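You operate a simulated robot arm through the tools that you are given. There is no shell and no other tool.

The job below is to be done with a simulated robot arm. You get a single attempt, and the scene is never put back.

## Task
Test the board from the rest at its printed voltage and sort it by the tester's count.
Fine: three rows go in the yellow tray, fewer in the red, lying flat; pins move only with the supply off.
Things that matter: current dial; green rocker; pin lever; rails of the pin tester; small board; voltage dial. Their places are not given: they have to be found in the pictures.

The check looks at the end state, three seconds after you hand in, the way a careful person would. Anything else that was tipped, shoved, dropped, spilled or broken makes it a failure.

## Robot
A 6-joint arm with a three-finger gripper, fixed in place. Base frame: the origin is on the floor under the middle of its stand, x ahead of it, y to its left, z up; the work surface is at about z = 76. Units: cm, rad, N and s.
It reaches about 121.3 cm from its shoulder. Its first joint turns from -2.897 to 2.897 rad. Payload 4.89 kg.
The tool frame sits at the grasp point between the pads (the TCP): z along the fingers, y along the line on which they close. The tips reach 3 cm beyond it. The gripper opens to 16.4 cm; its body begins 12.5 cm behind the TCP.
Orientation is that of the tool frame in the base frame, as a unit quaternion [w, x, y, z]. With the fingers straight down and closing along the base's y, the tool's x points along the base's -x, its y along +y and its z along -z.

## Interface
- The arm moves only by the tool nudge_tool. Its argument "increments" is a list of rows, each an object of numbers (a shift or turn left out is 0, a gripper value left out holds the last): "dx", "dy", "dz": the shift along the tool's x, y, z in cm; "wx", "wy", "wz": the turn, a rotation vector about the tool's x, y, z in rad; "grip": the finger opening in cm, from 0 to 16.4. In form: [{"dx": .., "dy": .., "dz": .., "wx": .., "wy": .., "wz": .., "grip": ..}, ...]. A call has 1 to 20 rows; each row is the pose to reach, as a shift and turn from the pose commanded when the call began, along the tool's axes at that moment. A row lasts 0.2 s, in which the tool goes at most 5 cm and 0.15 rad; a call with a longer step from one row to the next is refused whole, and so is a gripper value outside its range. A pose out of reach is approached as far as the arm can. The call stops where the force on the tool passes 90 N (or 10 N more than at its start, if that is more) or the arm is blocked; 0.2 s more then pass. The fingers move at their own pace (about 10.8 cm/s each) and stop on an object; they squeeze with about 40 N. The grip force told is the motor's: it shows also when the fingers shut on nothing. Time passes only in rows, and 0.2 s behind the last, so rows that repeat a pose let the fingers close. It gives the time, the measured TCP pose, the force on the tool (base axes), the opening and the grip force at its end, in the units of the frame above (readings bear some noise), with the torque about the TCP (base axes, N m) and any sound that the robot's microphone picked up.
- Cameras (640 x 400 px; columns grow to the right, rows downward): "scene" is fixed at [4.97, 64.59, 137.75]; the picture's right is [-0.72, -0.69, 0.00], its down [-0.17, 0.17, -0.97] and it looks along [0.67, -0.70, -0.24] (base axes); focal length 349 px, centre (320, 200). "wrist" rides on the gripper at [7.6, -0.2, -15.2] in the tool frame; the picture's right is [0.02, 1.00, 0.00], its down [-0.88, 0.02, -0.47] and it looks along [-0.47, 0.01, 0.88] (tool axes); focal length 247 px, centre (320, 200).
- grab_frame(camera): a new picture of that camera. It takes no simulated time.
- move_column(by): moves the trunk up (or, below 0, down) by that many cm; the arm rides with it, the base frame stays. It gives what a move gives, with no picture.
- locate(camera, pixels): for up to 12 pixels [column, row] of the newest picture of that camera ("zoom" is the newest enlarged one), the place [x, y, z] in the base frame of the surface seen there, good to about 0.2 cm, but the place of the scene camera against the robot may be out by one fixed shift of up to 1.2 cm in any direction. It takes no simulated time.
- inspect(camera, box): a new picture of the part [left, top, right, bottom] of that camera's present view, enlarged. It takes no simulated time.
- finish_job(): hands the job in; it is judged then, once.

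Open the gripper and draw the arm clear of the work before you hand the job in, unless the task says otherwise.

The tools are called by a JSON object that holds its "method" and its "body". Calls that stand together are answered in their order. nudge_tool: Moves the arm, as the interface text tells. Its arguments: {"type":"object","properties":{"increments":{"type":"array","items":{"type":"object","properties":{"dx":{"type":"number"},"dy":{"type":"number"},"dz":{"type":"number"},"wx":{"type":"number"},"wy":{"type":"number"},"wz":{"type":"number"},"grip":{"type":"number"}}}}},"required":["increments"]} The other tools are called the same way: move_column (by) moves the trunk up or down; grab_frame (camera) takes a picture; locate (camera, pixels) gives the place of the surface under pixels of a picture; inspect (camera, box) takes an enlarged picture of a part of a camera's view; finish_job () hands the job in.

At the start:

```text
clock: 0.0
ee_pos: [61.25, 18.69, 116.1]
tcp_rot: [0.0, 0.0, 1.0, 0.0]
contact_force: [-0.5, 0.8, -0.4]
torque: [-0.01, -0.02, 0.0]
gripper_width: 16.43
finger_force: 0.0
trunk travel left (down, up): [-17.5, 21.5]
```

scene: 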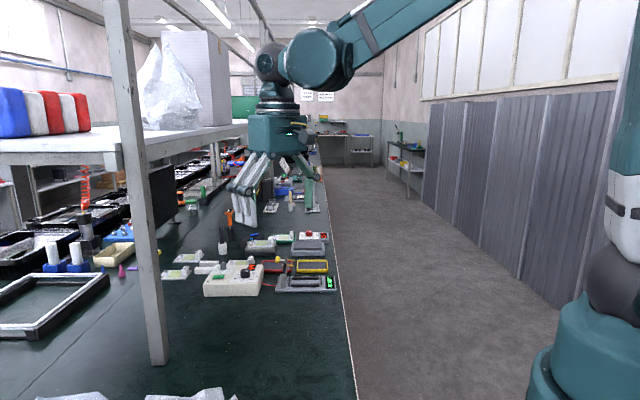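
wrist: 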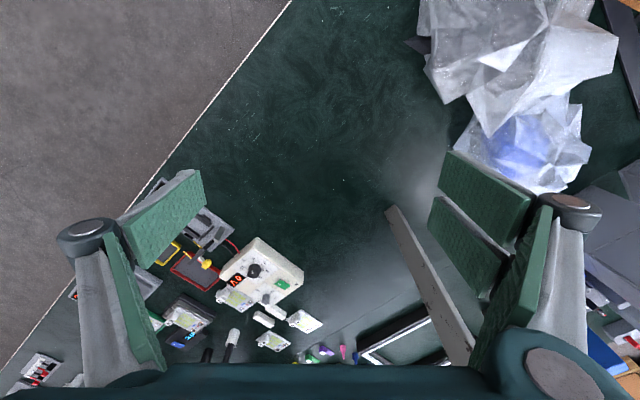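

I'll start by enlarging the bench area around pixels (150-340, 200-310) in the scene view and the lower-left of the wrist view to find the equipment.

{"method": "inspect", "body": {"camera": "scene", "box": [180, 215, 340, 315]}}

{"method": "inspect", "body": {"camera": "wrist", "box": [130, 190, 370, 370]}}

```text
4.00 times, centred on (260, 265) of scene
```

zoom: 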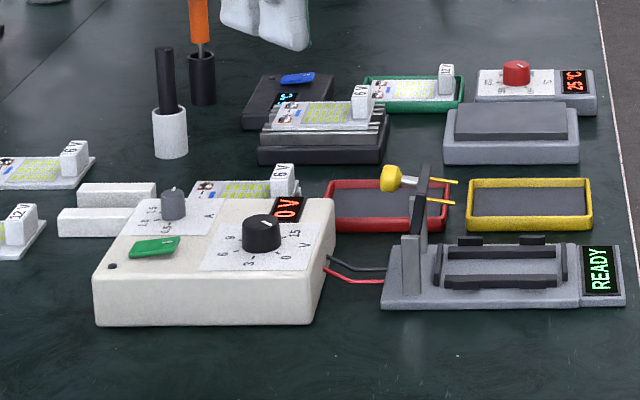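

```text
2.22 times, centred on (250, 280) of wrist
```

zoom: 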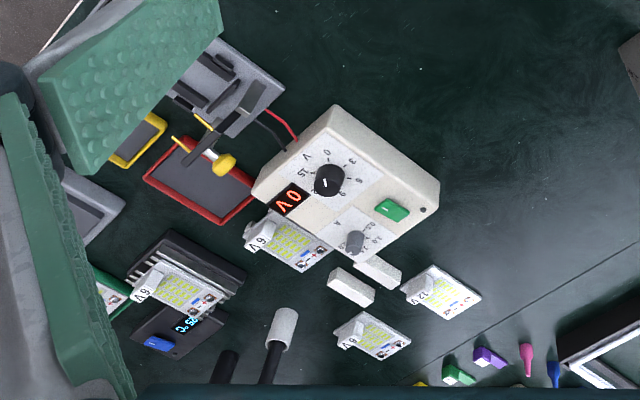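

Several boards, a supply with dials and green rocker, the tester with "READY", red and yellow trays, a cooler and a hot plate are seen. I locate the key features in the wrist zoom to get robot-frame positions.

{"method": "locate", "body": {"camera": "zoom", "pixels": [[329, 179], [392, 208], [356, 241], [298, 245], [180, 285], [440, 290], [375, 335], [350, 286], [376, 272], [222, 163], [200, 180], [130, 140]]}}

{"method": "grab_frame", "body": {"camera": "scene"}}

{"method": "locate", "body": {"camera": "scene", "pixels": [[245, 273], [218, 277], [223, 266], [241, 262], [262, 244], [181, 273], [190, 258], [210, 264], [207, 270], [277, 260], [271, 267], [312, 267]]}}

```text
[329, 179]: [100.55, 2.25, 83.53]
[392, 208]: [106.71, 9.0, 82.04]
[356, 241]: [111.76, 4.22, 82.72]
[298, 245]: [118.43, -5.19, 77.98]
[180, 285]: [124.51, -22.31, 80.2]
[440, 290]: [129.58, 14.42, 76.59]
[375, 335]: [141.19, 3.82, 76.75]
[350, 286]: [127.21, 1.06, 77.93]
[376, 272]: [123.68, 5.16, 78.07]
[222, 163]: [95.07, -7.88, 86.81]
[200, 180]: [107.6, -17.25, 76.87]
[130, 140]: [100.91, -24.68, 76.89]
```

```text
taken
```

scene: 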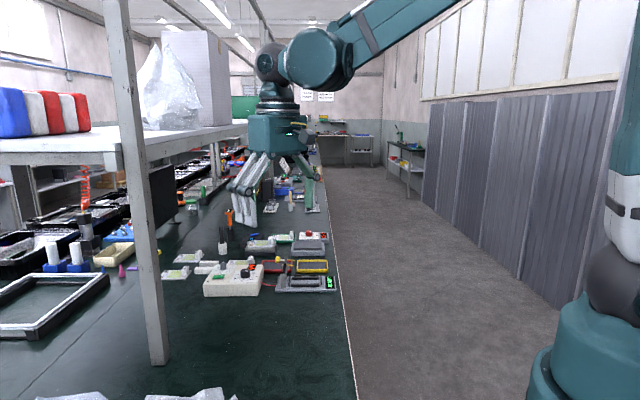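

```text
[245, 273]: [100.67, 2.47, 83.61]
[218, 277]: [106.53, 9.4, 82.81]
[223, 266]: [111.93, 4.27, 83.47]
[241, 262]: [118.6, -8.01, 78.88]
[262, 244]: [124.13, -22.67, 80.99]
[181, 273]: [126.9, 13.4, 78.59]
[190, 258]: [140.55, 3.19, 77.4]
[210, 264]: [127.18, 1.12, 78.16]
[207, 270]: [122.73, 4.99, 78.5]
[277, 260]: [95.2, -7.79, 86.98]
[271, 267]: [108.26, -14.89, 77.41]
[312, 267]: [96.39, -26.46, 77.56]
```

Scene and wrist locations agree to about 0.7 cm in z. I move the hand high over the bench to about (86, -3, 116) for a closer look from the wrist camera.

{"method": "nudge_tool", "body": {"increments": [{"dx": -3, "dy": -2.7}, {"dx": -6, "dy": -5.4}, {"dx": -9, "dy": -8.1}, {"dx": -12, "dy": -10.8}, {"dx": -15, "dy": -13.5}, {"dx": -18, "dy": -16.2}, {"dx": -21, "dy": -19}, {"dx": -24, "dy": -22}, {"dx": -24, "dy": -22}]}}

{"method": "grab_frame", "body": {"camera": "wrist"}}

```text
clock: 2.0
ee_pos: [85.29, -3.34, 116.02]
tcp_rot: [0.0, 0.0, 1.0, 0.0]
contact_force: [0.9, -0.7, -0.7]
torque: [0.06, 0.11, 0.01]
gripper_width: 16.39
finger_force: 0.1
trunk travel left (down, up): [-17.5, 21.5]
```

```text
taken
```

wrist: 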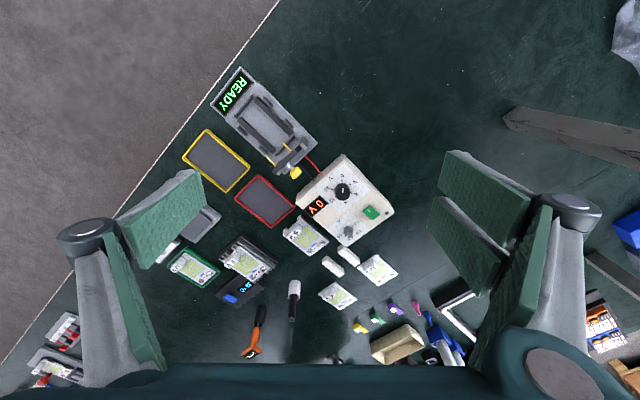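

Now the layout is clear in the wrist picture; I enlarge the supply/tester region and the boards region.

{"method": "inspect", "body": {"camera": "wrist", "box": [200, 60, 400, 185]}}

{"method": "inspect", "body": {"camera": "wrist", "box": [150, 200, 410, 362]}}

{"method": "inspect", "body": {"camera": "wrist", "box": [290, 150, 400, 245]}}

```text
3.20 times, centred on (300, 122) of wrist
```

zoom: 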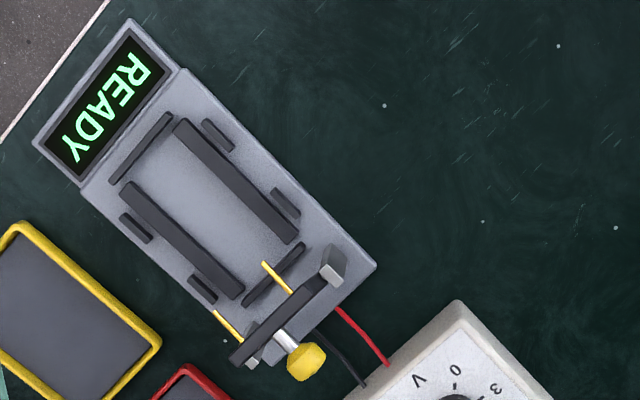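

```text
2.46 times, centred on (280, 281) of wrist
```

zoom: 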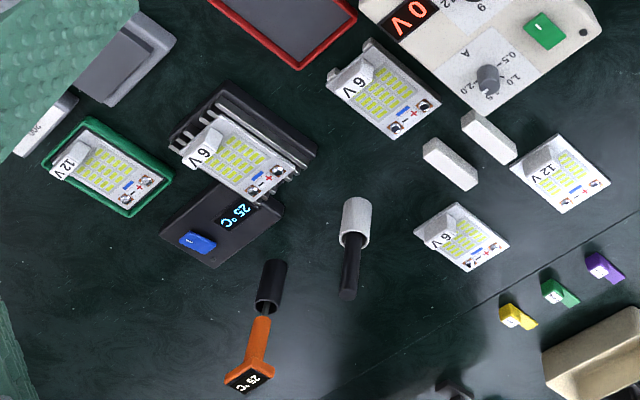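

```text
4.21 times, centred on (345, 198) of wrist
```

zoom: 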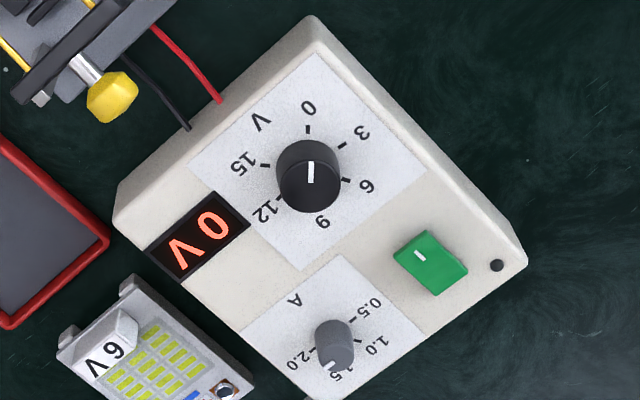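

I zoom further in on the board beside the supply (wrist ~(305,237)) and the other boards to see which one sits on a rest.

{"method": "inspect", "body": {"camera": "wrist", "box": [275, 207, 339, 262]}}

{"method": "inspect", "body": {"camera": "wrist", "box": [160, 230, 290, 310]}}

{"method": "inspect", "body": {"camera": "wrist", "box": [310, 240, 410, 320]}}

{"method": "inspect", "body": {"camera": "scene", "box": [150, 245, 270, 305]}}

```text
7.27 times, centred on (307, 234) of wrist
```

zoom: 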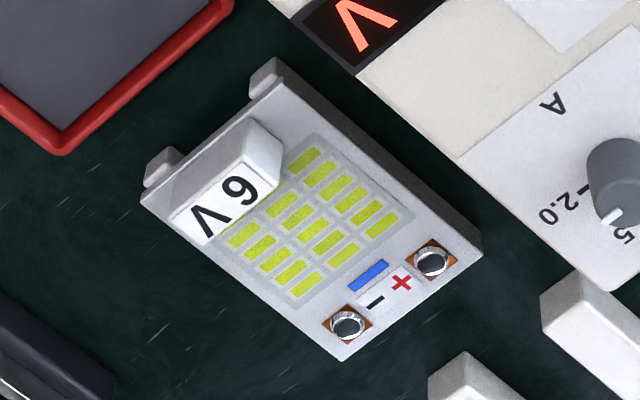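

```text
4.92 times, centred on (225, 270) of wrist
```

zoom: 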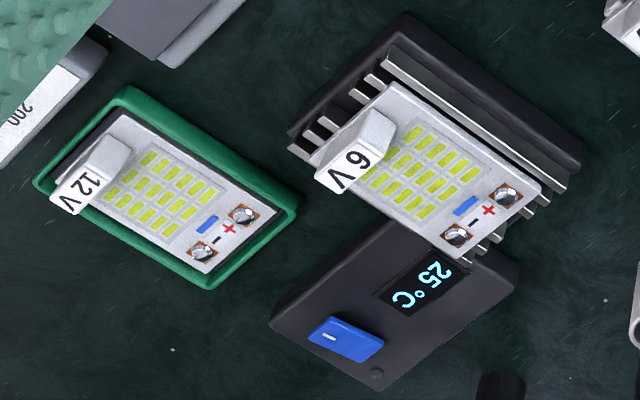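

```text
5.00 times, centred on (360, 280) of wrist
```

zoom: 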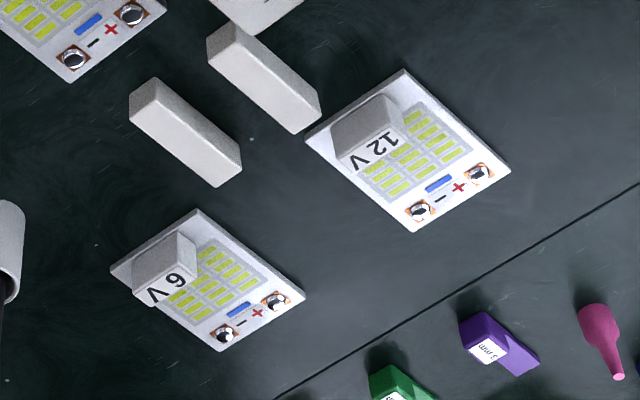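

```text
5.33 times, centred on (210, 275) of scene
```

zoom: 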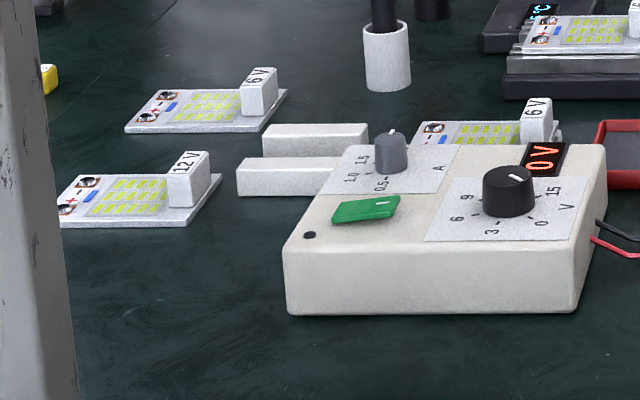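

The board next to the supply seems raised on something with two nubs. I measure heights of its surface, nubs, label block, and the surrounding parts.

{"method": "inspect", "body": {"camera": "wrist", "box": [275, 207, 339, 262]}}

{"method": "locate", "body": {"camera": "zoom", "pixels": [[345, 355], [478, 245], [280, 65], [145, 200], [265, 75], [158, 165], [275, 150], [262, 185], [180, 212], [470, 265], [330, 250], [100, 250]]}}

```text
7.27 times, centred on (307, 234) of wrist
```

zoom: 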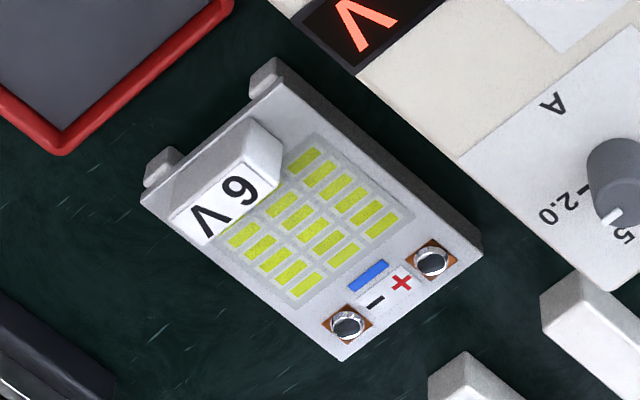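

```text
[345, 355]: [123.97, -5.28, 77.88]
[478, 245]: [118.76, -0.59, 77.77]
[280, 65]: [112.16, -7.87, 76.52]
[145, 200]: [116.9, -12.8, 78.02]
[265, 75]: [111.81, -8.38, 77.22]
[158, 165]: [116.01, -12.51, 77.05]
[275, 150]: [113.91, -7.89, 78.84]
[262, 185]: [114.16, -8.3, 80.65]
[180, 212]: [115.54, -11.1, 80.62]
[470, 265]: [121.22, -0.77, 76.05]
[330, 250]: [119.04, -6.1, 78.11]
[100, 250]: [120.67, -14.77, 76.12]
```

The board by the supply lies raised (top z≈78) on two rails whose ends show as nubs – that's the rest candidate. I check sizes of the other boards and the robot's shoulder place with the scene camera.

{"method": "grab_frame", "body": {"camera": "scene"}}

{"method": "locate", "body": {"camera": "scene", "pixels": [[615, 270], [600, 300], [625, 205], [316, 70], [270, 60], [300, 130], [440, 30]]}}

{"method": "inspect", "body": {"camera": "wrist", "box": [310, 240, 410, 320]}}

{"method": "locate", "body": {"camera": "zoom", "pixels": [[405, 70], [508, 170], [412, 230], [308, 138], [195, 212], [303, 297], [220, 350], [112, 270], [150, 95], [225, 165], [235, 35], [305, 110]]}}

```text
taken
```

scene: 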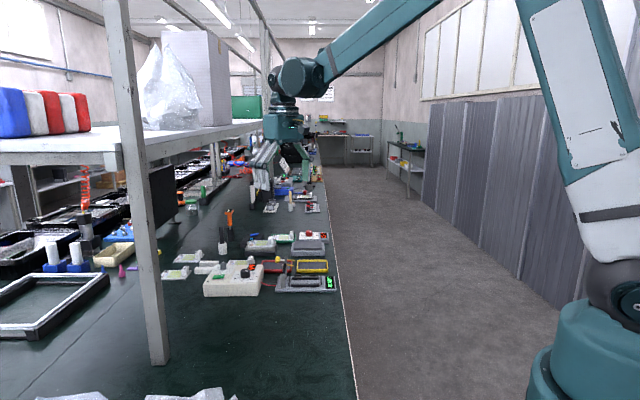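

```text
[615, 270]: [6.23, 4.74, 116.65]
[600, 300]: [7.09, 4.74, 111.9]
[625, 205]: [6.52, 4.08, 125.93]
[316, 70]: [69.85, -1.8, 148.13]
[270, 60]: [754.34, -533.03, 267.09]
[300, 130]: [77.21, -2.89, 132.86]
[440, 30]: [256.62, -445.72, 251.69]
```

```text
5.00 times, centred on (360, 280) of wrist
```

zoom: 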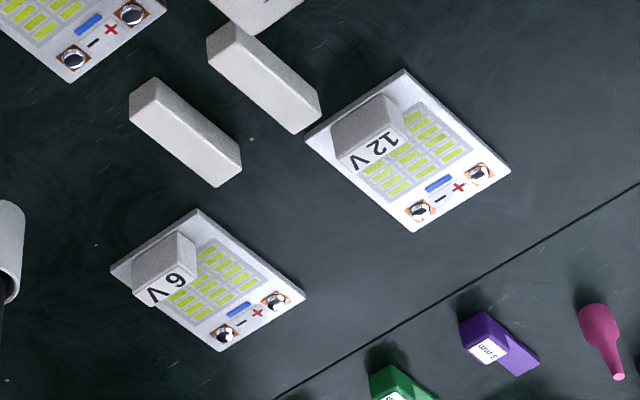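

```text
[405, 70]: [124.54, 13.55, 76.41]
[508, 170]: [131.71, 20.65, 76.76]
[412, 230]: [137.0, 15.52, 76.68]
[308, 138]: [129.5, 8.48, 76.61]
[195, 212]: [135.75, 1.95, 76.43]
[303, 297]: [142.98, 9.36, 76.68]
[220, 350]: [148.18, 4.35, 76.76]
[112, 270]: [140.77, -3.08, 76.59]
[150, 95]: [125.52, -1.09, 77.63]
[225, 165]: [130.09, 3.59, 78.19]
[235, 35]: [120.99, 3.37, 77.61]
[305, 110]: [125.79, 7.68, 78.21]
```

All boards are equally sized (7×10 cm). I now close the gripper in free air to learn what the fingertips look like in the wrist camera.

{"method": "nudge_tool", "body": {"increments": [{"grip": 0}, {"grip": 0}, {"grip": 0}, {"grip": 0}, {"grip": 0}]}}

{"method": "grab_frame", "body": {"camera": "wrist"}}

{"method": "inspect", "body": {"camera": "scene", "box": [220, 80, 350, 220]}}

```text
clock: 3.2
ee_pos: [85.22, -3.33, 116.12]
tcp_rot: [0.0, 0.0, 1.0, -0.001]
contact_force: [-1.1, -0.1, 0.1]
torque: [0.02, 0.01, -0.02]
gripper_width: 0.0
finger_force: 40.0
trunk travel left (down, up): [-17.5, 21.5]
```

```text
taken
```

wrist: 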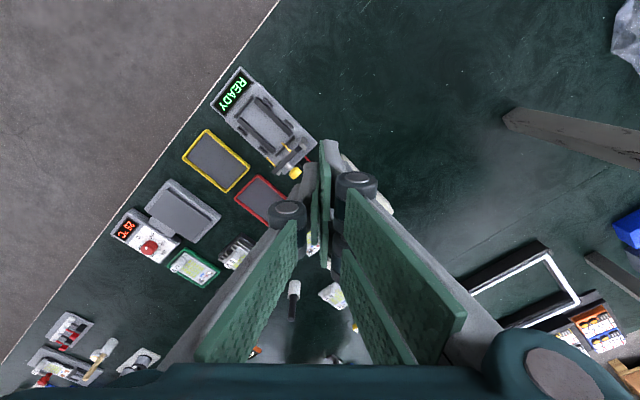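

```text
2.86 times, centred on (285, 150) of scene
```

zoom: 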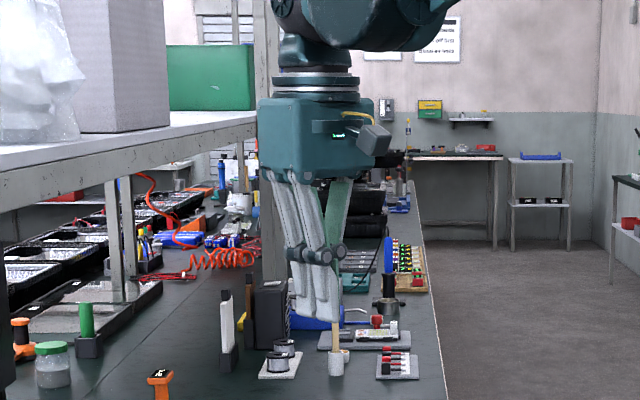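

I enlarge the closed fingertips in the wrist picture to learn their layout.

{"method": "inspect", "body": {"camera": "wrist", "box": [240, 120, 420, 280]}}

{"method": "locate", "body": {"camera": "zoom", "pixels": [[295, 80], [300, 150], [260, 160], [270, 400], [315, 400], [320, 250], [250, 440], [280, 200], [300, 280]]}}

```text
2.50 times, centred on (330, 200) of wrist
```

zoom: 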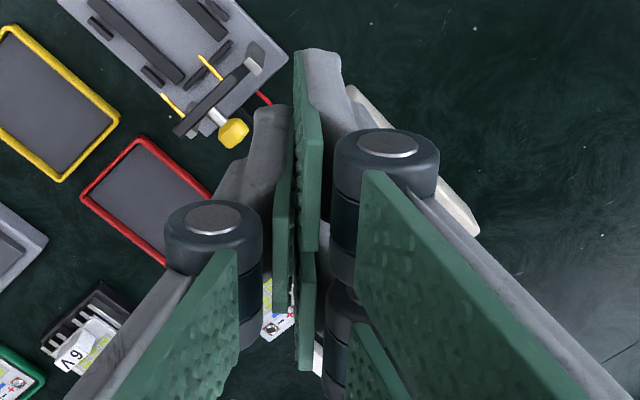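

```text
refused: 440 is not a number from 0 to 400
```

The single finger is on -y (left in picture), two on +y. I measure the pads' extents.

{"method": "locate", "body": {"camera": "zoom", "pixels": [[298, 55], [310, 120], [312, 240], [307, 270], [305, 360], [280, 120], [282, 300], [325, 60], [255, 115], [300, 100]]}}

```text
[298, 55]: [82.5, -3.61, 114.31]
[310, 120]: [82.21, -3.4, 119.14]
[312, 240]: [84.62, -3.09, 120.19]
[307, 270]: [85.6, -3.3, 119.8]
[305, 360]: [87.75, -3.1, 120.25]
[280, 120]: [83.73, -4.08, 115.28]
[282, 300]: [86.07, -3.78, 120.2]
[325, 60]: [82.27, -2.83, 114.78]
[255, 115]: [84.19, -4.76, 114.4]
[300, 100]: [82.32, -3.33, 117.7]
```

The pads are ±2.9 cm wide in tool x and meet at the TCP. I open the gripper again and lower the trunk 14 cm, which also gives a closer view (tips at ~z 99, well above all parts).

{"method": "nudge_tool", "body": {"increments": [{"grip": 16.4}, {"grip": 16.4}, {"grip": 16.4}, {"grip": 16.4}]}}

{"method": "move_column", "body": {"by": -14}}

{"method": "grab_frame", "body": {"camera": "wrist"}}

```text
clock: 4.2
ee_pos: [85.25, -3.26, 116.16]
tcp_rot: [0.0, 0.0, 1.0, 0.0]
contact_force: [-1.1, 0.3, -0.6]
torque: [0.0, -0.02, -0.01]
gripper_width: 16.4
finger_force: 0.0
trunk travel left (down, up): [-17.5, 21.5]
```

```text
clock: 5.9
ee_pos: [85.21, -3.26, 102.13]
tcp_rot: [0.0, 0.0, 1.0, 0.0]
contact_force: [-0.4, -0.6, 0.2]
torque: [0.02, -0.04, 0.01]
gripper_width: 16.38
finger_force: 0.0
trunk travel left (down, up): [-3.5, 35.5]
```

```text
taken
```

wrist: 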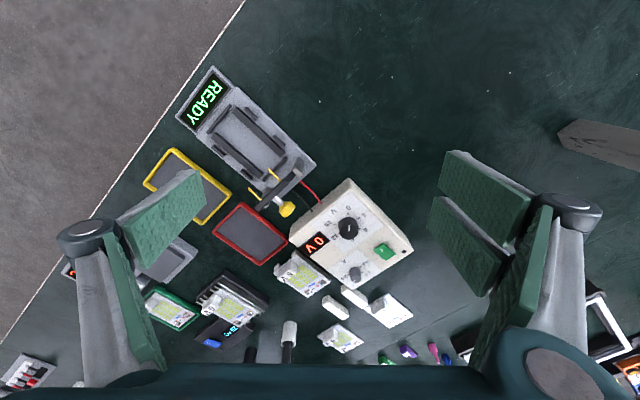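

The view is closer; I enlarge the supply and the tester in this view to read the dials and the rocker.

{"method": "inspect", "body": {"camera": "wrist", "box": [285, 175, 415, 290]}}

{"method": "inspect", "body": {"camera": "wrist", "box": [170, 60, 330, 225]}}

{"method": "inspect", "body": {"camera": "wrist", "box": [265, 235, 345, 305]}}

```text
3.48 times, centred on (350, 232) of wrist
```

zoom: 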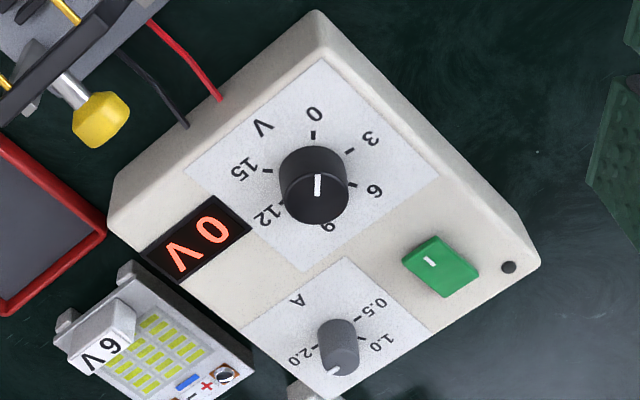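

```text
2.42 times, centred on (250, 142) of wrist
```

zoom: 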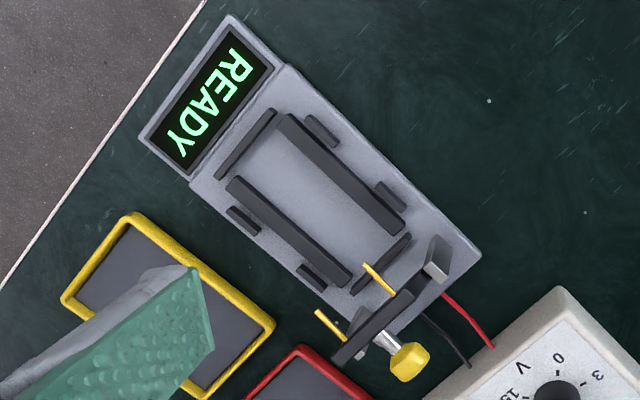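

```text
5.71 times, centred on (305, 270) of wrist
```

zoom: 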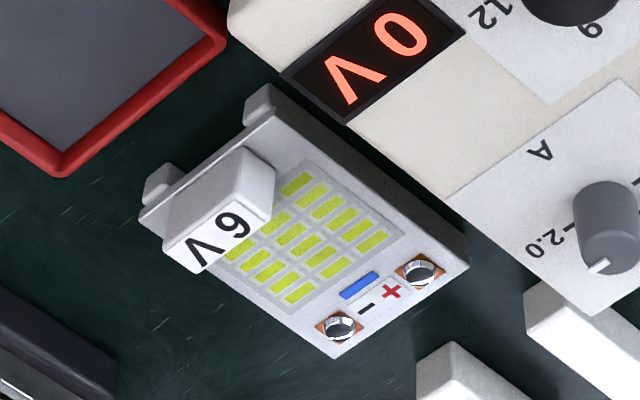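

The board on the rest has its terminals (−,+) on the same side as the tester's pins. I measure the tester's rails, side nubs, end stops, pins and lever in this view.

{"method": "inspect", "body": {"camera": "wrist", "box": [170, 60, 330, 225]}}

{"method": "locate", "body": {"camera": "zoom", "pixels": [[290, 122], [398, 226], [238, 187], [345, 278], [325, 132], [388, 193], [245, 222], [312, 278], [245, 145], [395, 262], [300, 180], [205, 90]]}}

{"method": "locate", "body": {"camera": "zoom", "pixels": [[374, 272], [390, 290], [322, 318], [338, 333], [350, 355], [408, 295], [385, 338], [408, 362], [435, 255], [432, 272], [290, 68], [478, 245]]}}

```text
2.42 times, centred on (250, 142) of wrist
```

zoom: 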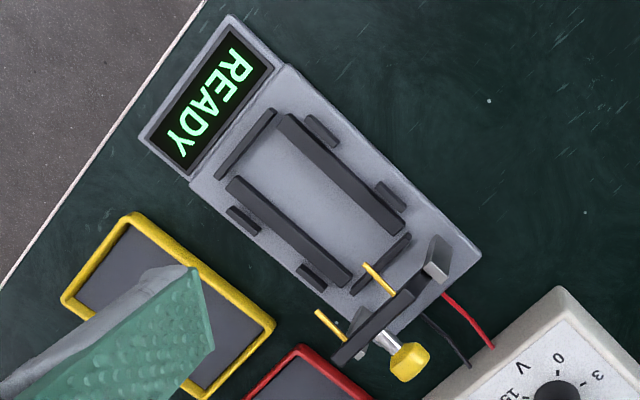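

```text
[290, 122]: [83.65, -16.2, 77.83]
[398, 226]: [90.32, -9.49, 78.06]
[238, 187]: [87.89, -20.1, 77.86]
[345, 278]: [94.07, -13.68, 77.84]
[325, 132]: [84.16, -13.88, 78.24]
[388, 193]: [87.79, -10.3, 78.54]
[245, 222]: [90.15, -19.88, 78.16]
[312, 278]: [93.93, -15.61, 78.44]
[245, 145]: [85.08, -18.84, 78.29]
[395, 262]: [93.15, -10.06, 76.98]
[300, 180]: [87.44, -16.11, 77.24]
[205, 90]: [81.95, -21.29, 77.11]
```

```text
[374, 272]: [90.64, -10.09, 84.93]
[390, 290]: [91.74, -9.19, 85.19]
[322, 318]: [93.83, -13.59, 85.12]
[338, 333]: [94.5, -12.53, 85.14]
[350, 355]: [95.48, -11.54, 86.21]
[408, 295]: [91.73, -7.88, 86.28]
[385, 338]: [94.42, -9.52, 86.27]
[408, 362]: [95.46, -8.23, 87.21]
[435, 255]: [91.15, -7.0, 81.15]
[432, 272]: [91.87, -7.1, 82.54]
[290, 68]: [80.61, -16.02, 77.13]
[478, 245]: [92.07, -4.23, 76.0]
```

I enlarge the scene view of the tester post and lever to understand the lever's hinge.

{"method": "inspect", "body": {"camera": "scene", "box": [270, 250, 342, 297]}}

{"method": "inspect", "body": {"camera": "wrist", "box": [240, 150, 330, 230]}}

```text
8.51 times, centred on (306, 274) of scene
```

zoom: 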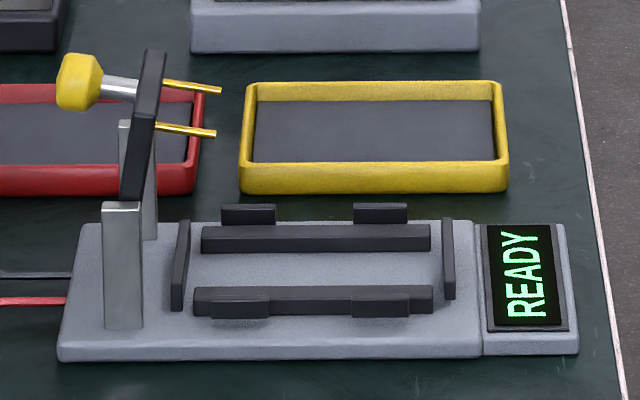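

```text
5.00 times, centred on (285, 190) of wrist
```

zoom: 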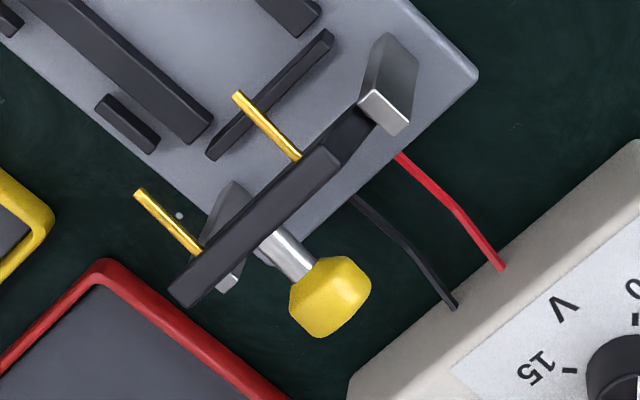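

The lever plate is hinged between two posts (top z≈82), with pins and knob near its top. The rocker LED is dark so the supply looks off. I now move over the rest board and yaw the tool by +0.78 rad so that the fingers close along the board's long axis, testing the reach.

{"method": "nudge_tool", "body": {"increments": [{"dx": -3.5, "dy": -0.6, "wz": 0.1}, {"dx": -7, "dy": -1.2, "wz": 0.2}, {"dx": -10.5, "dy": -1.8, "wz": 0.3}, {"dx": -14, "dy": -2.4, "wz": 0.4}, {"dx": -17.5, "dy": -3.0, "wz": 0.5}, {"dx": -20, "dy": -3.6, "wz": 0.6}, {"dx": -22, "dy": -4.2, "wz": 0.7}, {"dx": -24, "dy": -4.7, "wz": 0.78}, {"dx": -24, "dy": -4.7, "wz": 0.78}]}}

{"method": "grab_frame", "body": {"camera": "wrist"}}

{"method": "grab_frame", "body": {"camera": "scene"}}

```text
clock: 7.9
ee_pos: [109.35, -8.04, 102.01]
tcp_rot: [0.0, 0.38, 0.925, 0.0]
contact_force: [-0.5, -0.3, 0.0]
torque: [0.02, -0.02, -0.03]
gripper_width: 16.4
finger_force: 0.0
trunk travel left (down, up): [-3.5, 35.5]
```

```text
taken
```

wrist: 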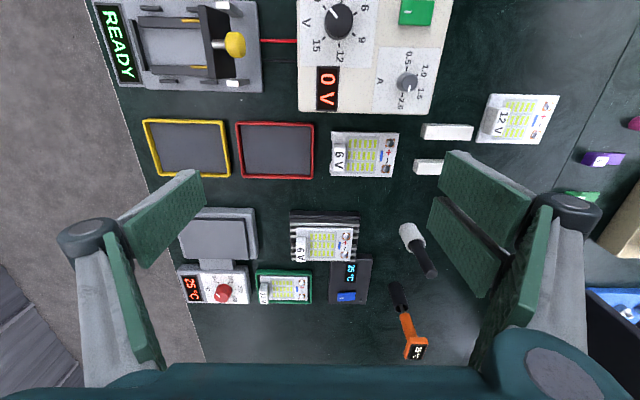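

```text
taken
```

scene: 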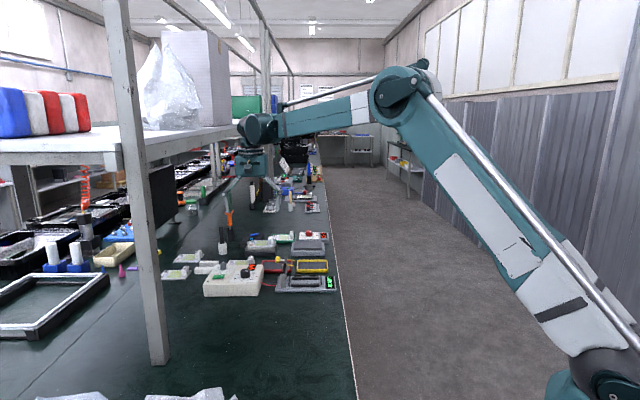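

Reach is fine here and the picture is now aligned with the equipment. I enlarge the supply (top centre) and the rest board at (363,154).

{"method": "inspect", "body": {"camera": "wrist", "box": [295, 0, 455, 115]}}

{"method": "inspect", "body": {"camera": "wrist", "box": [320, 110, 480, 195]}}

{"method": "inspect", "body": {"camera": "wrist", "box": [80, 0, 320, 190]}}

```text
3.48 times, centred on (375, 58) of wrist
```

zoom: 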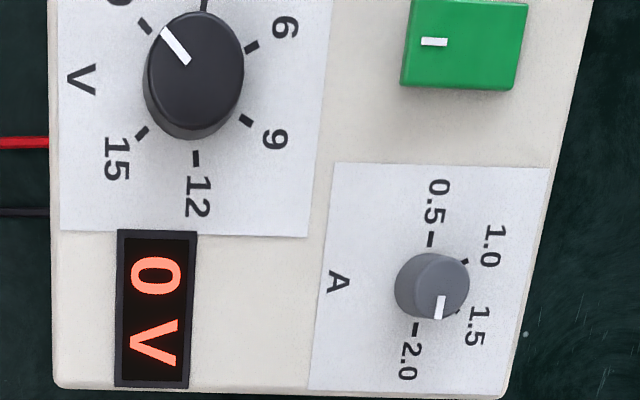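

```text
4.00 times, centred on (400, 152) of wrist
```

zoom: 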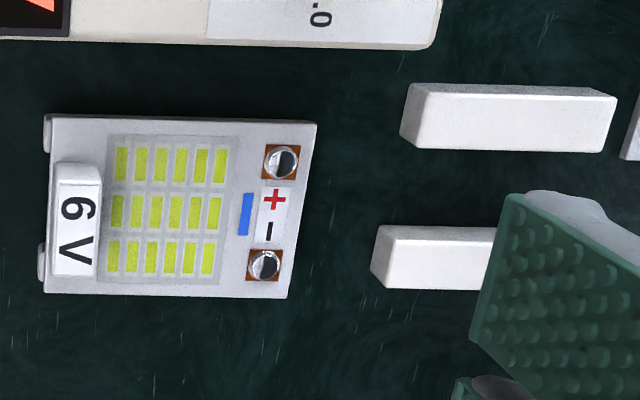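

```text
2.11 times, centred on (200, 95) of wrist
```

zoom: 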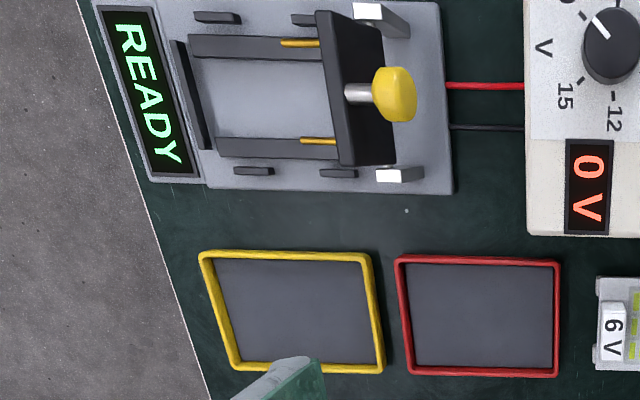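

The current pointer sits near 2.0 A, the voltage pointer at 0. I now measure the rest board's corners and its label block precisely.

{"method": "inspect", "body": {"camera": "wrist", "box": [320, 110, 480, 195]}}

{"method": "locate", "body": {"camera": "zoom", "pixels": [[56, 122], [312, 127], [287, 294], [48, 288], [62, 186], [97, 186], [57, 272], [96, 272], [78, 230], [281, 162], [264, 265], [100, 168]]}}

{"method": "locate", "body": {"camera": "zoom", "pixels": [[47, 130], [41, 262], [38, 130], [34, 262], [410, 45], [200, 45], [100, 300], [200, 330], [200, 75], [420, 140], [440, 280], [300, 300]]}}

```text
4.00 times, centred on (400, 152) of wrist
```

zoom: 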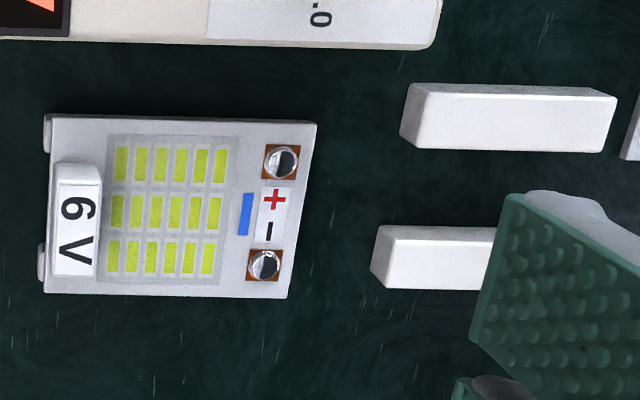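

```text
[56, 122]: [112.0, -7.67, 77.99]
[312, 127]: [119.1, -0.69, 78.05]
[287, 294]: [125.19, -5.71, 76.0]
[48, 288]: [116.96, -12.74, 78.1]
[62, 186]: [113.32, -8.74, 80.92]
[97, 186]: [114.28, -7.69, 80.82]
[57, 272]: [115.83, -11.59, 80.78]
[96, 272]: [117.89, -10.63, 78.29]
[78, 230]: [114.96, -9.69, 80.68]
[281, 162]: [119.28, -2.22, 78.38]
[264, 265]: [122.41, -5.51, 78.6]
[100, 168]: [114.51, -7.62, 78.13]
```

```text
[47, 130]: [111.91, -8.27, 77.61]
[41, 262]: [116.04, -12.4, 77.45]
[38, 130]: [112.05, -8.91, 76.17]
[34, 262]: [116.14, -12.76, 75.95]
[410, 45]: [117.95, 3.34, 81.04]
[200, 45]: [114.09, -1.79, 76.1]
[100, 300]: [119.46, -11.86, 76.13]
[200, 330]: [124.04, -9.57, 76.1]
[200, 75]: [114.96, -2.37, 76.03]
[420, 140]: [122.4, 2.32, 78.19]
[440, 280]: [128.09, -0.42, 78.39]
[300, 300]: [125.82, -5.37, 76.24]
```

Board centre ≈ (118.0, -6.7), yaw ≈ 44.5°, label block centre ≈ (115.07, -9.63), top z 80.8. I go above the block to z≈90 with the fingers narrowed to 5 cm and re-check.

{"method": "nudge_tool", "body": {"increments": [{"dx": -2.6, "dy": 1.45, "dz": 0, "wz": 0.014, "grip": 5}, {"dx": -5.19, "dy": 2.89, "dz": 2, "wz": 0.014, "grip": 5}, {"dx": -5.19, "dy": 2.89, "dz": 6, "wz": 0.014, "grip": 5}, {"dx": -5.19, "dy": 2.89, "dz": 10, "wz": 0.014, "grip": 5}, {"dx": -5.19, "dy": 2.89, "dz": 12, "wz": 0.014, "grip": 5}, {"dx": -5.19, "dy": 2.89, "dz": 12, "wz": 0.014, "grip": 5}]}}

{"method": "grab_frame", "body": {"camera": "wrist"}}

{"method": "inspect", "body": {"camera": "scene", "box": [180, 200, 300, 300]}}

```text
clock: 9.3
ee_pos: [115.08, -9.61, 90.16]
tcp_rot: [0.0, 0.387, 0.922, 0.0]
contact_force: [0.2, -0.3, -1.0]
torque: [-0.01, 0.03, 0.03]
gripper_width: 4.99
finger_force: 0.0
trunk travel left (down, up): [-3.5, 35.5]
```

```text
taken
```

wrist: 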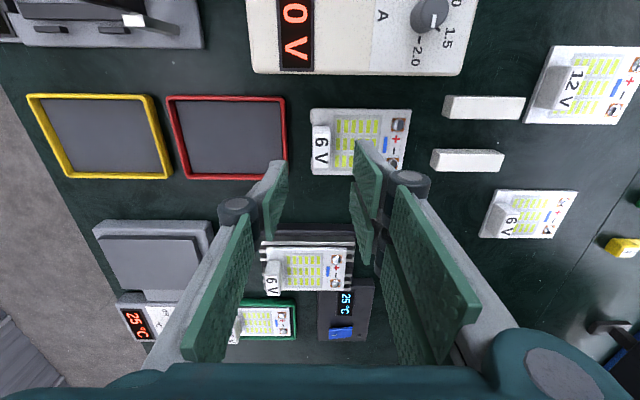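

```text
4.00 times, centred on (240, 250) of scene
```

zoom: 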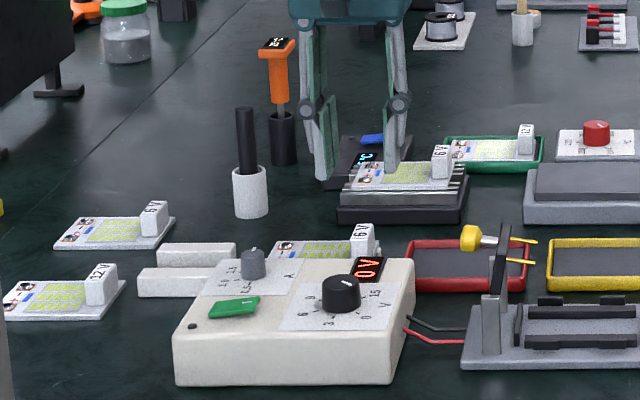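

The block at wrist (320,147) lies exactly where the TCP will pass when descending. I descend 8.5 cm to TCP z≈81.6 (tips ~0.5 cm above the board).

{"method": "nudge_tool", "body": {"increments": [{"dz": 3, "grip": 5}, {"dz": 6, "grip": 5}, {"dz": 7.5, "grip": 5}, {"dz": 8.5, "grip": 5}, {"dz": 8.5, "grip": 5}]}}

{"method": "grab_frame", "body": {"camera": "wrist"}}

{"method": "inspect", "body": {"camera": "scene", "box": [200, 220, 300, 295]}}

```text
clock: 10.5
ee_pos: [114.98, -9.6, 81.68]
tcp_rot: [0.0, 0.386, 0.922, 0.001]
contact_force: [-0.1, -0.1, 0.6]
torque: [0.0, -0.03, 0.04]
gripper_width: 4.99
finger_force: 0.1
trunk travel left (down, up): [-3.5, 35.5]
```

```text
taken
```

wrist: 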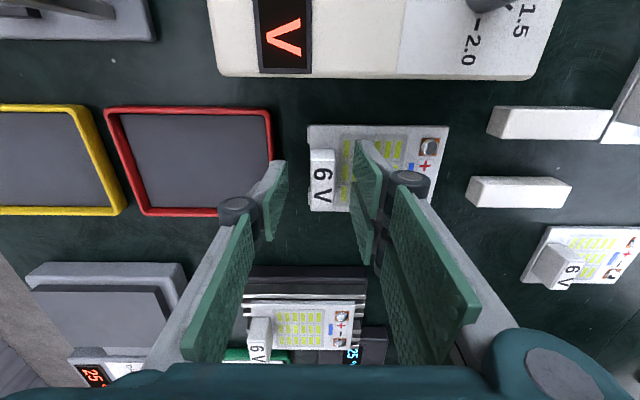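

```text
5.33 times, centred on (250, 258) of scene
```

zoom: 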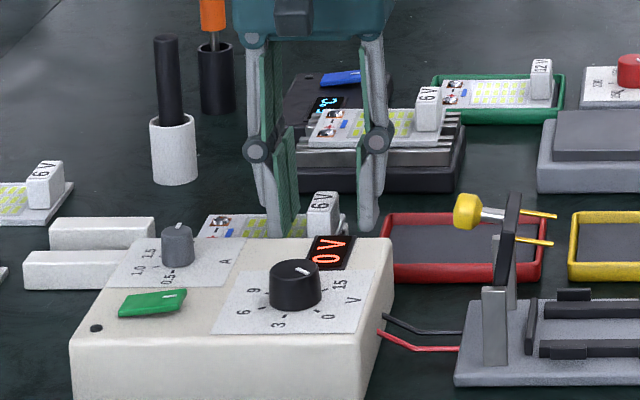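

The fingers straddle the block (left pad ~288, block 310–335, right pad ~353) with clearance above the board. I close on it.

{"method": "nudge_tool", "body": {"increments": [{"grip": 0.5}, {"grip": 0.5}, {"grip": 0.5}, {"grip": 0.5}]}}

{"method": "grab_frame", "body": {"camera": "wrist"}}

```text
clock: 11.5
ee_pos: [115.06, -9.5, 81.61]
tcp_rot: [0.0, 0.387, 0.922, 0.0]
contact_force: [0.1, 0.0, -0.6]
torque: [0.01, -0.05, 0.05]
gripper_width: 1.72
finger_force: 39.8
trunk travel left (down, up): [-3.5, 35.5]
```

```text
taken
```

wrist: 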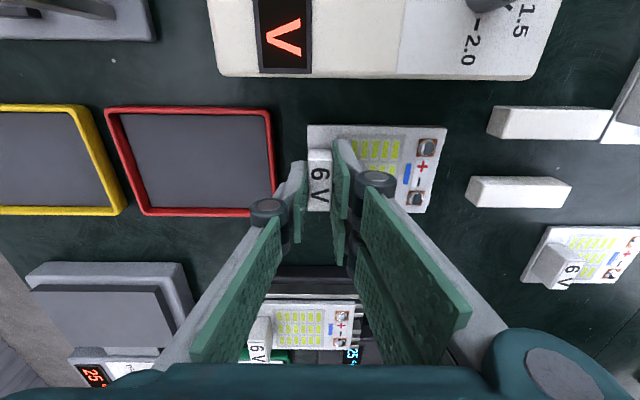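

Gripped at 1.72 cm opening. I lift straight up 17 cm and check how the board hangs.

{"method": "nudge_tool", "body": {"increments": [{"dz": -1, "grip": 0.5}, {"dz": -3}, {"dz": -6}, {"dz": -9}, {"dz": -12}, {"dz": -15}, {"dz": -17}, {"dz": -17}]}}

{"method": "grab_frame", "body": {"camera": "wrist"}}

{"method": "inspect", "body": {"camera": "scene", "box": [200, 180, 300, 280]}}

```text
clock: 13.3
ee_pos: [114.92, -9.39, 98.78]
tcp_rot: [0.0, 0.387, 0.922, 0.0]
contact_force: [-0.2, 0.2, 0.0]
torque: [0.02, -0.01, 0.01]
gripper_width: 0.48
finger_force: 0.1
trunk travel left (down, up): [-3.5, 35.5]
```

```text
taken
```

wrist: 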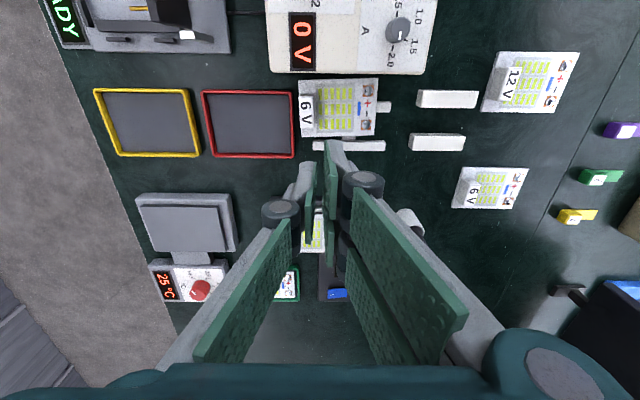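

```text
4.00 times, centred on (250, 230) of scene
```

zoom: 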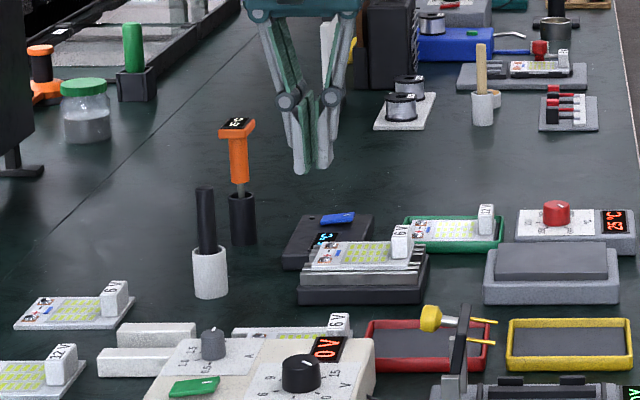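

The grip slipped: opening 0.48 and the board is back near the rest, shifted toward the supply. I look closely at where it lies.

{"method": "inspect", "body": {"camera": "wrist", "box": [280, 60, 420, 165]}}

{"method": "locate", "body": {"camera": "zoom", "pixels": [[95, 95], [440, 92], [430, 340], [100, 345], [110, 210], [165, 200], [110, 120], [160, 130], [115, 310], [470, 205], [200, 385], [320, 90]]}}

{"method": "inspect", "body": {"camera": "scene", "box": [200, 245, 300, 305]}}

```text
3.81 times, centred on (350, 112) of wrist
```

zoom: 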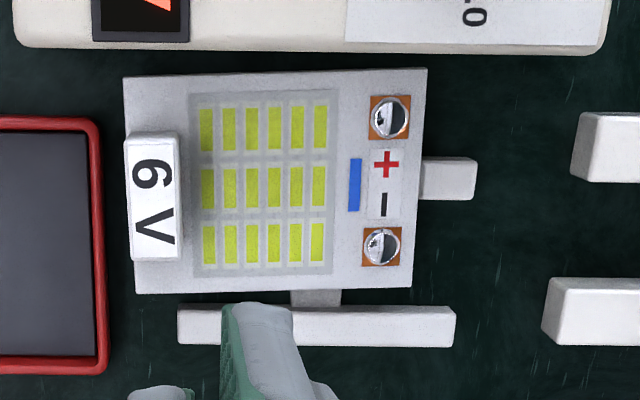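

```text
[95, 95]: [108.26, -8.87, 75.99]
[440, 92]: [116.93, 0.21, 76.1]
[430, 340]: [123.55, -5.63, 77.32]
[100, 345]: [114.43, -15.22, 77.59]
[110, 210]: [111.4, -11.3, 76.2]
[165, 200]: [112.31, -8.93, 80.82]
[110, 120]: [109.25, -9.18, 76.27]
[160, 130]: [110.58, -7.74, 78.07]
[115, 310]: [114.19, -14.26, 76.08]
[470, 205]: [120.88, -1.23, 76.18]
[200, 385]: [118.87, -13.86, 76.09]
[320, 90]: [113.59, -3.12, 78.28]
```

```text
6.40 times, centred on (250, 275) of scene
```

zoom: 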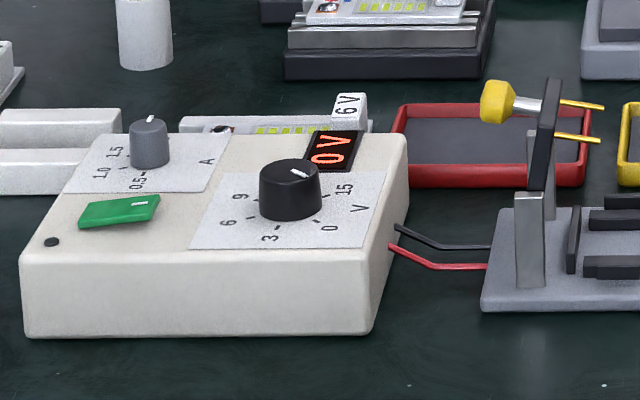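

The rest is an H of two bars with a cross piece; the board now sits shifted toward the supply and outward. I measure its tilt and the rest's place to be sure of the state.

{"method": "inspect", "body": {"camera": "wrist", "box": [280, 60, 420, 165]}}

{"method": "locate", "body": {"camera": "zoom", "pixels": [[130, 82], [420, 75], [405, 283], [142, 287], [180, 100], [345, 100], [345, 270], [190, 280], [182, 325], [450, 325], [470, 180], [320, 297]]}}

{"method": "locate", "body": {"camera": "zoom", "pixels": [[130, 145], [128, 255], [178, 145], [182, 255], [150, 200], [178, 315], [180, 342], [455, 310], [455, 345], [300, 325], [440, 170], [440, 195]]}}

```text
3.81 times, centred on (350, 112) of wrist
```

zoom: 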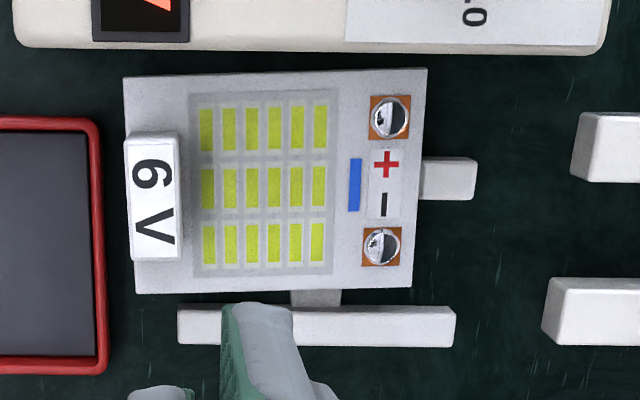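

```text
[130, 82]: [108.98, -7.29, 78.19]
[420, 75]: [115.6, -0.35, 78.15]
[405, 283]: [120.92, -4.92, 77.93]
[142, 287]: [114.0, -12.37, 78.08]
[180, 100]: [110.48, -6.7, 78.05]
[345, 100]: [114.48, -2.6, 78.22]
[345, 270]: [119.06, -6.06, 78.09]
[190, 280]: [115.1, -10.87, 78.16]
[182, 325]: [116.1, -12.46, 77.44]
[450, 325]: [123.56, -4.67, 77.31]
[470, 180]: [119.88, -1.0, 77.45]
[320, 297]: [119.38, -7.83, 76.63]
```

```text
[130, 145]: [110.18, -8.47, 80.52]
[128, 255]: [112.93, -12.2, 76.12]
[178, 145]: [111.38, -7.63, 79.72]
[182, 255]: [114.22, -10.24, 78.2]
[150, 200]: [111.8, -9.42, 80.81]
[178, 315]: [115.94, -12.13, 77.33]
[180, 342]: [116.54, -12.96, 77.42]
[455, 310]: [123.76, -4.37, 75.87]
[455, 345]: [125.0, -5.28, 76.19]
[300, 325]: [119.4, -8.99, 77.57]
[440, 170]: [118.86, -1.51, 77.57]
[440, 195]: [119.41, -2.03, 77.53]
```

The rest has not moved; the board is level, balanced on one bar, centre ≈ (114.9, -6.2), yaw ≈ 47°. I re-approach with yaw corrected by +2.5°, fingers at 5 cm, first to z≈86.

{"method": "nudge_tool", "body": {"increments": [{"dx": 0, "dy": 0, "dz": 0, "grip": 5}, {"dx": 1, "dy": -1, "dz": 2, "wz": -0.02}, {"dx": 2.09, "dy": -2.06, "dz": 5, "wz": -0.044}, {"dx": 2.09, "dy": -2.06, "dz": 8, "wz": -0.044}, {"dx": 2.09, "dy": -2.06, "dz": 11, "wz": -0.044}, {"dx": 2.09, "dy": -2.06, "dz": 12.8, "wz": -0.044}, {"dx": 2.09, "dy": -2.06, "dz": 12.8, "wz": -0.044}]}}

{"method": "grab_frame", "body": {"camera": "wrist"}}

{"method": "inspect", "body": {"camera": "wrist", "box": [250, 90, 430, 230]}}

```text
clock: 14.9
ee_pos: [111.91, -9.5, 85.77]
tcp_rot: [-0.001, 0.366, 0.93, 0.0]
contact_force: [-0.6, -0.3, 0.4]
torque: [-0.01, -0.02, 0.0]
gripper_width: 5.01
finger_force: 0.1
trunk travel left (down, up): [-3.5, 35.5]
```

```text
taken
```

wrist: 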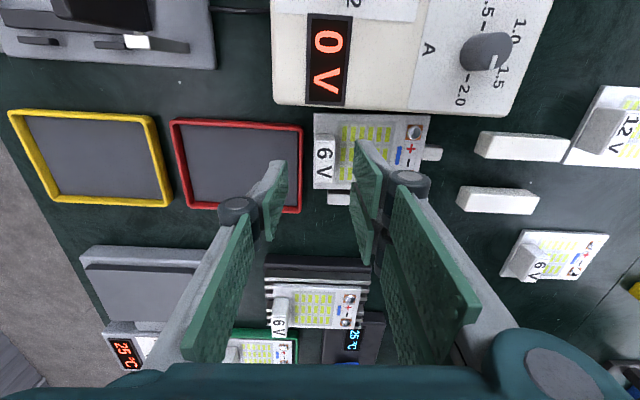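

```text
2.86 times, centred on (340, 160) of wrist
```

zoom: 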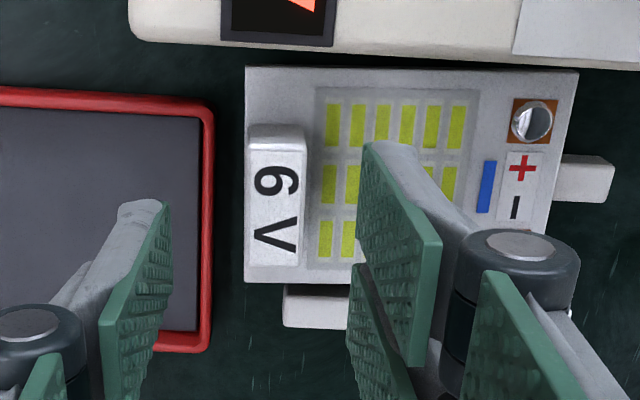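

The red tray's rim (zoom x≈205) is close to where the single finger would come down; I measure the rim height and finger positions before descending.

{"method": "locate", "body": {"camera": "zoom", "pixels": [[207, 130], [205, 220], [203, 300], [150, 100], [276, 210], [252, 140], [300, 140], [255, 255], [300, 258], [248, 75], [570, 80], [250, 278]]}}

{"method": "inspect", "body": {"camera": "scene", "box": [220, 220, 300, 290]}}

```text
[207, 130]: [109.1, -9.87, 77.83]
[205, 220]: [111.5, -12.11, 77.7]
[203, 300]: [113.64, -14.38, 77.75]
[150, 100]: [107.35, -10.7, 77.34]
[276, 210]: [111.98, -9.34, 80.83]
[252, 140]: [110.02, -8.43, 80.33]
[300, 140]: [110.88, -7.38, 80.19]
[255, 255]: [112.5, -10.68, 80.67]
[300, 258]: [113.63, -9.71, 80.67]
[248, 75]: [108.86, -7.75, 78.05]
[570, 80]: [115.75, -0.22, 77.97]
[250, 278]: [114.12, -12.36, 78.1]
```

```text
5.71 times, centred on (260, 255) of scene
```

zoom: 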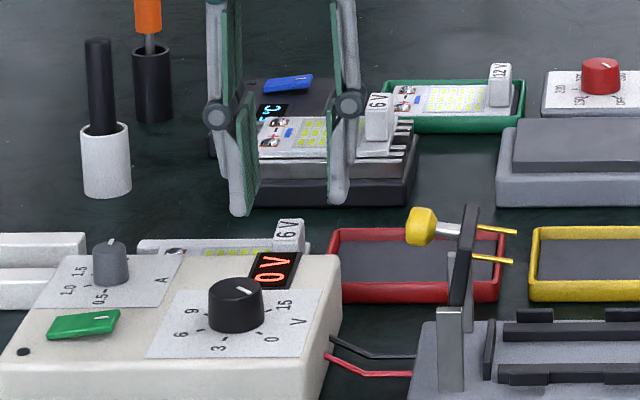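

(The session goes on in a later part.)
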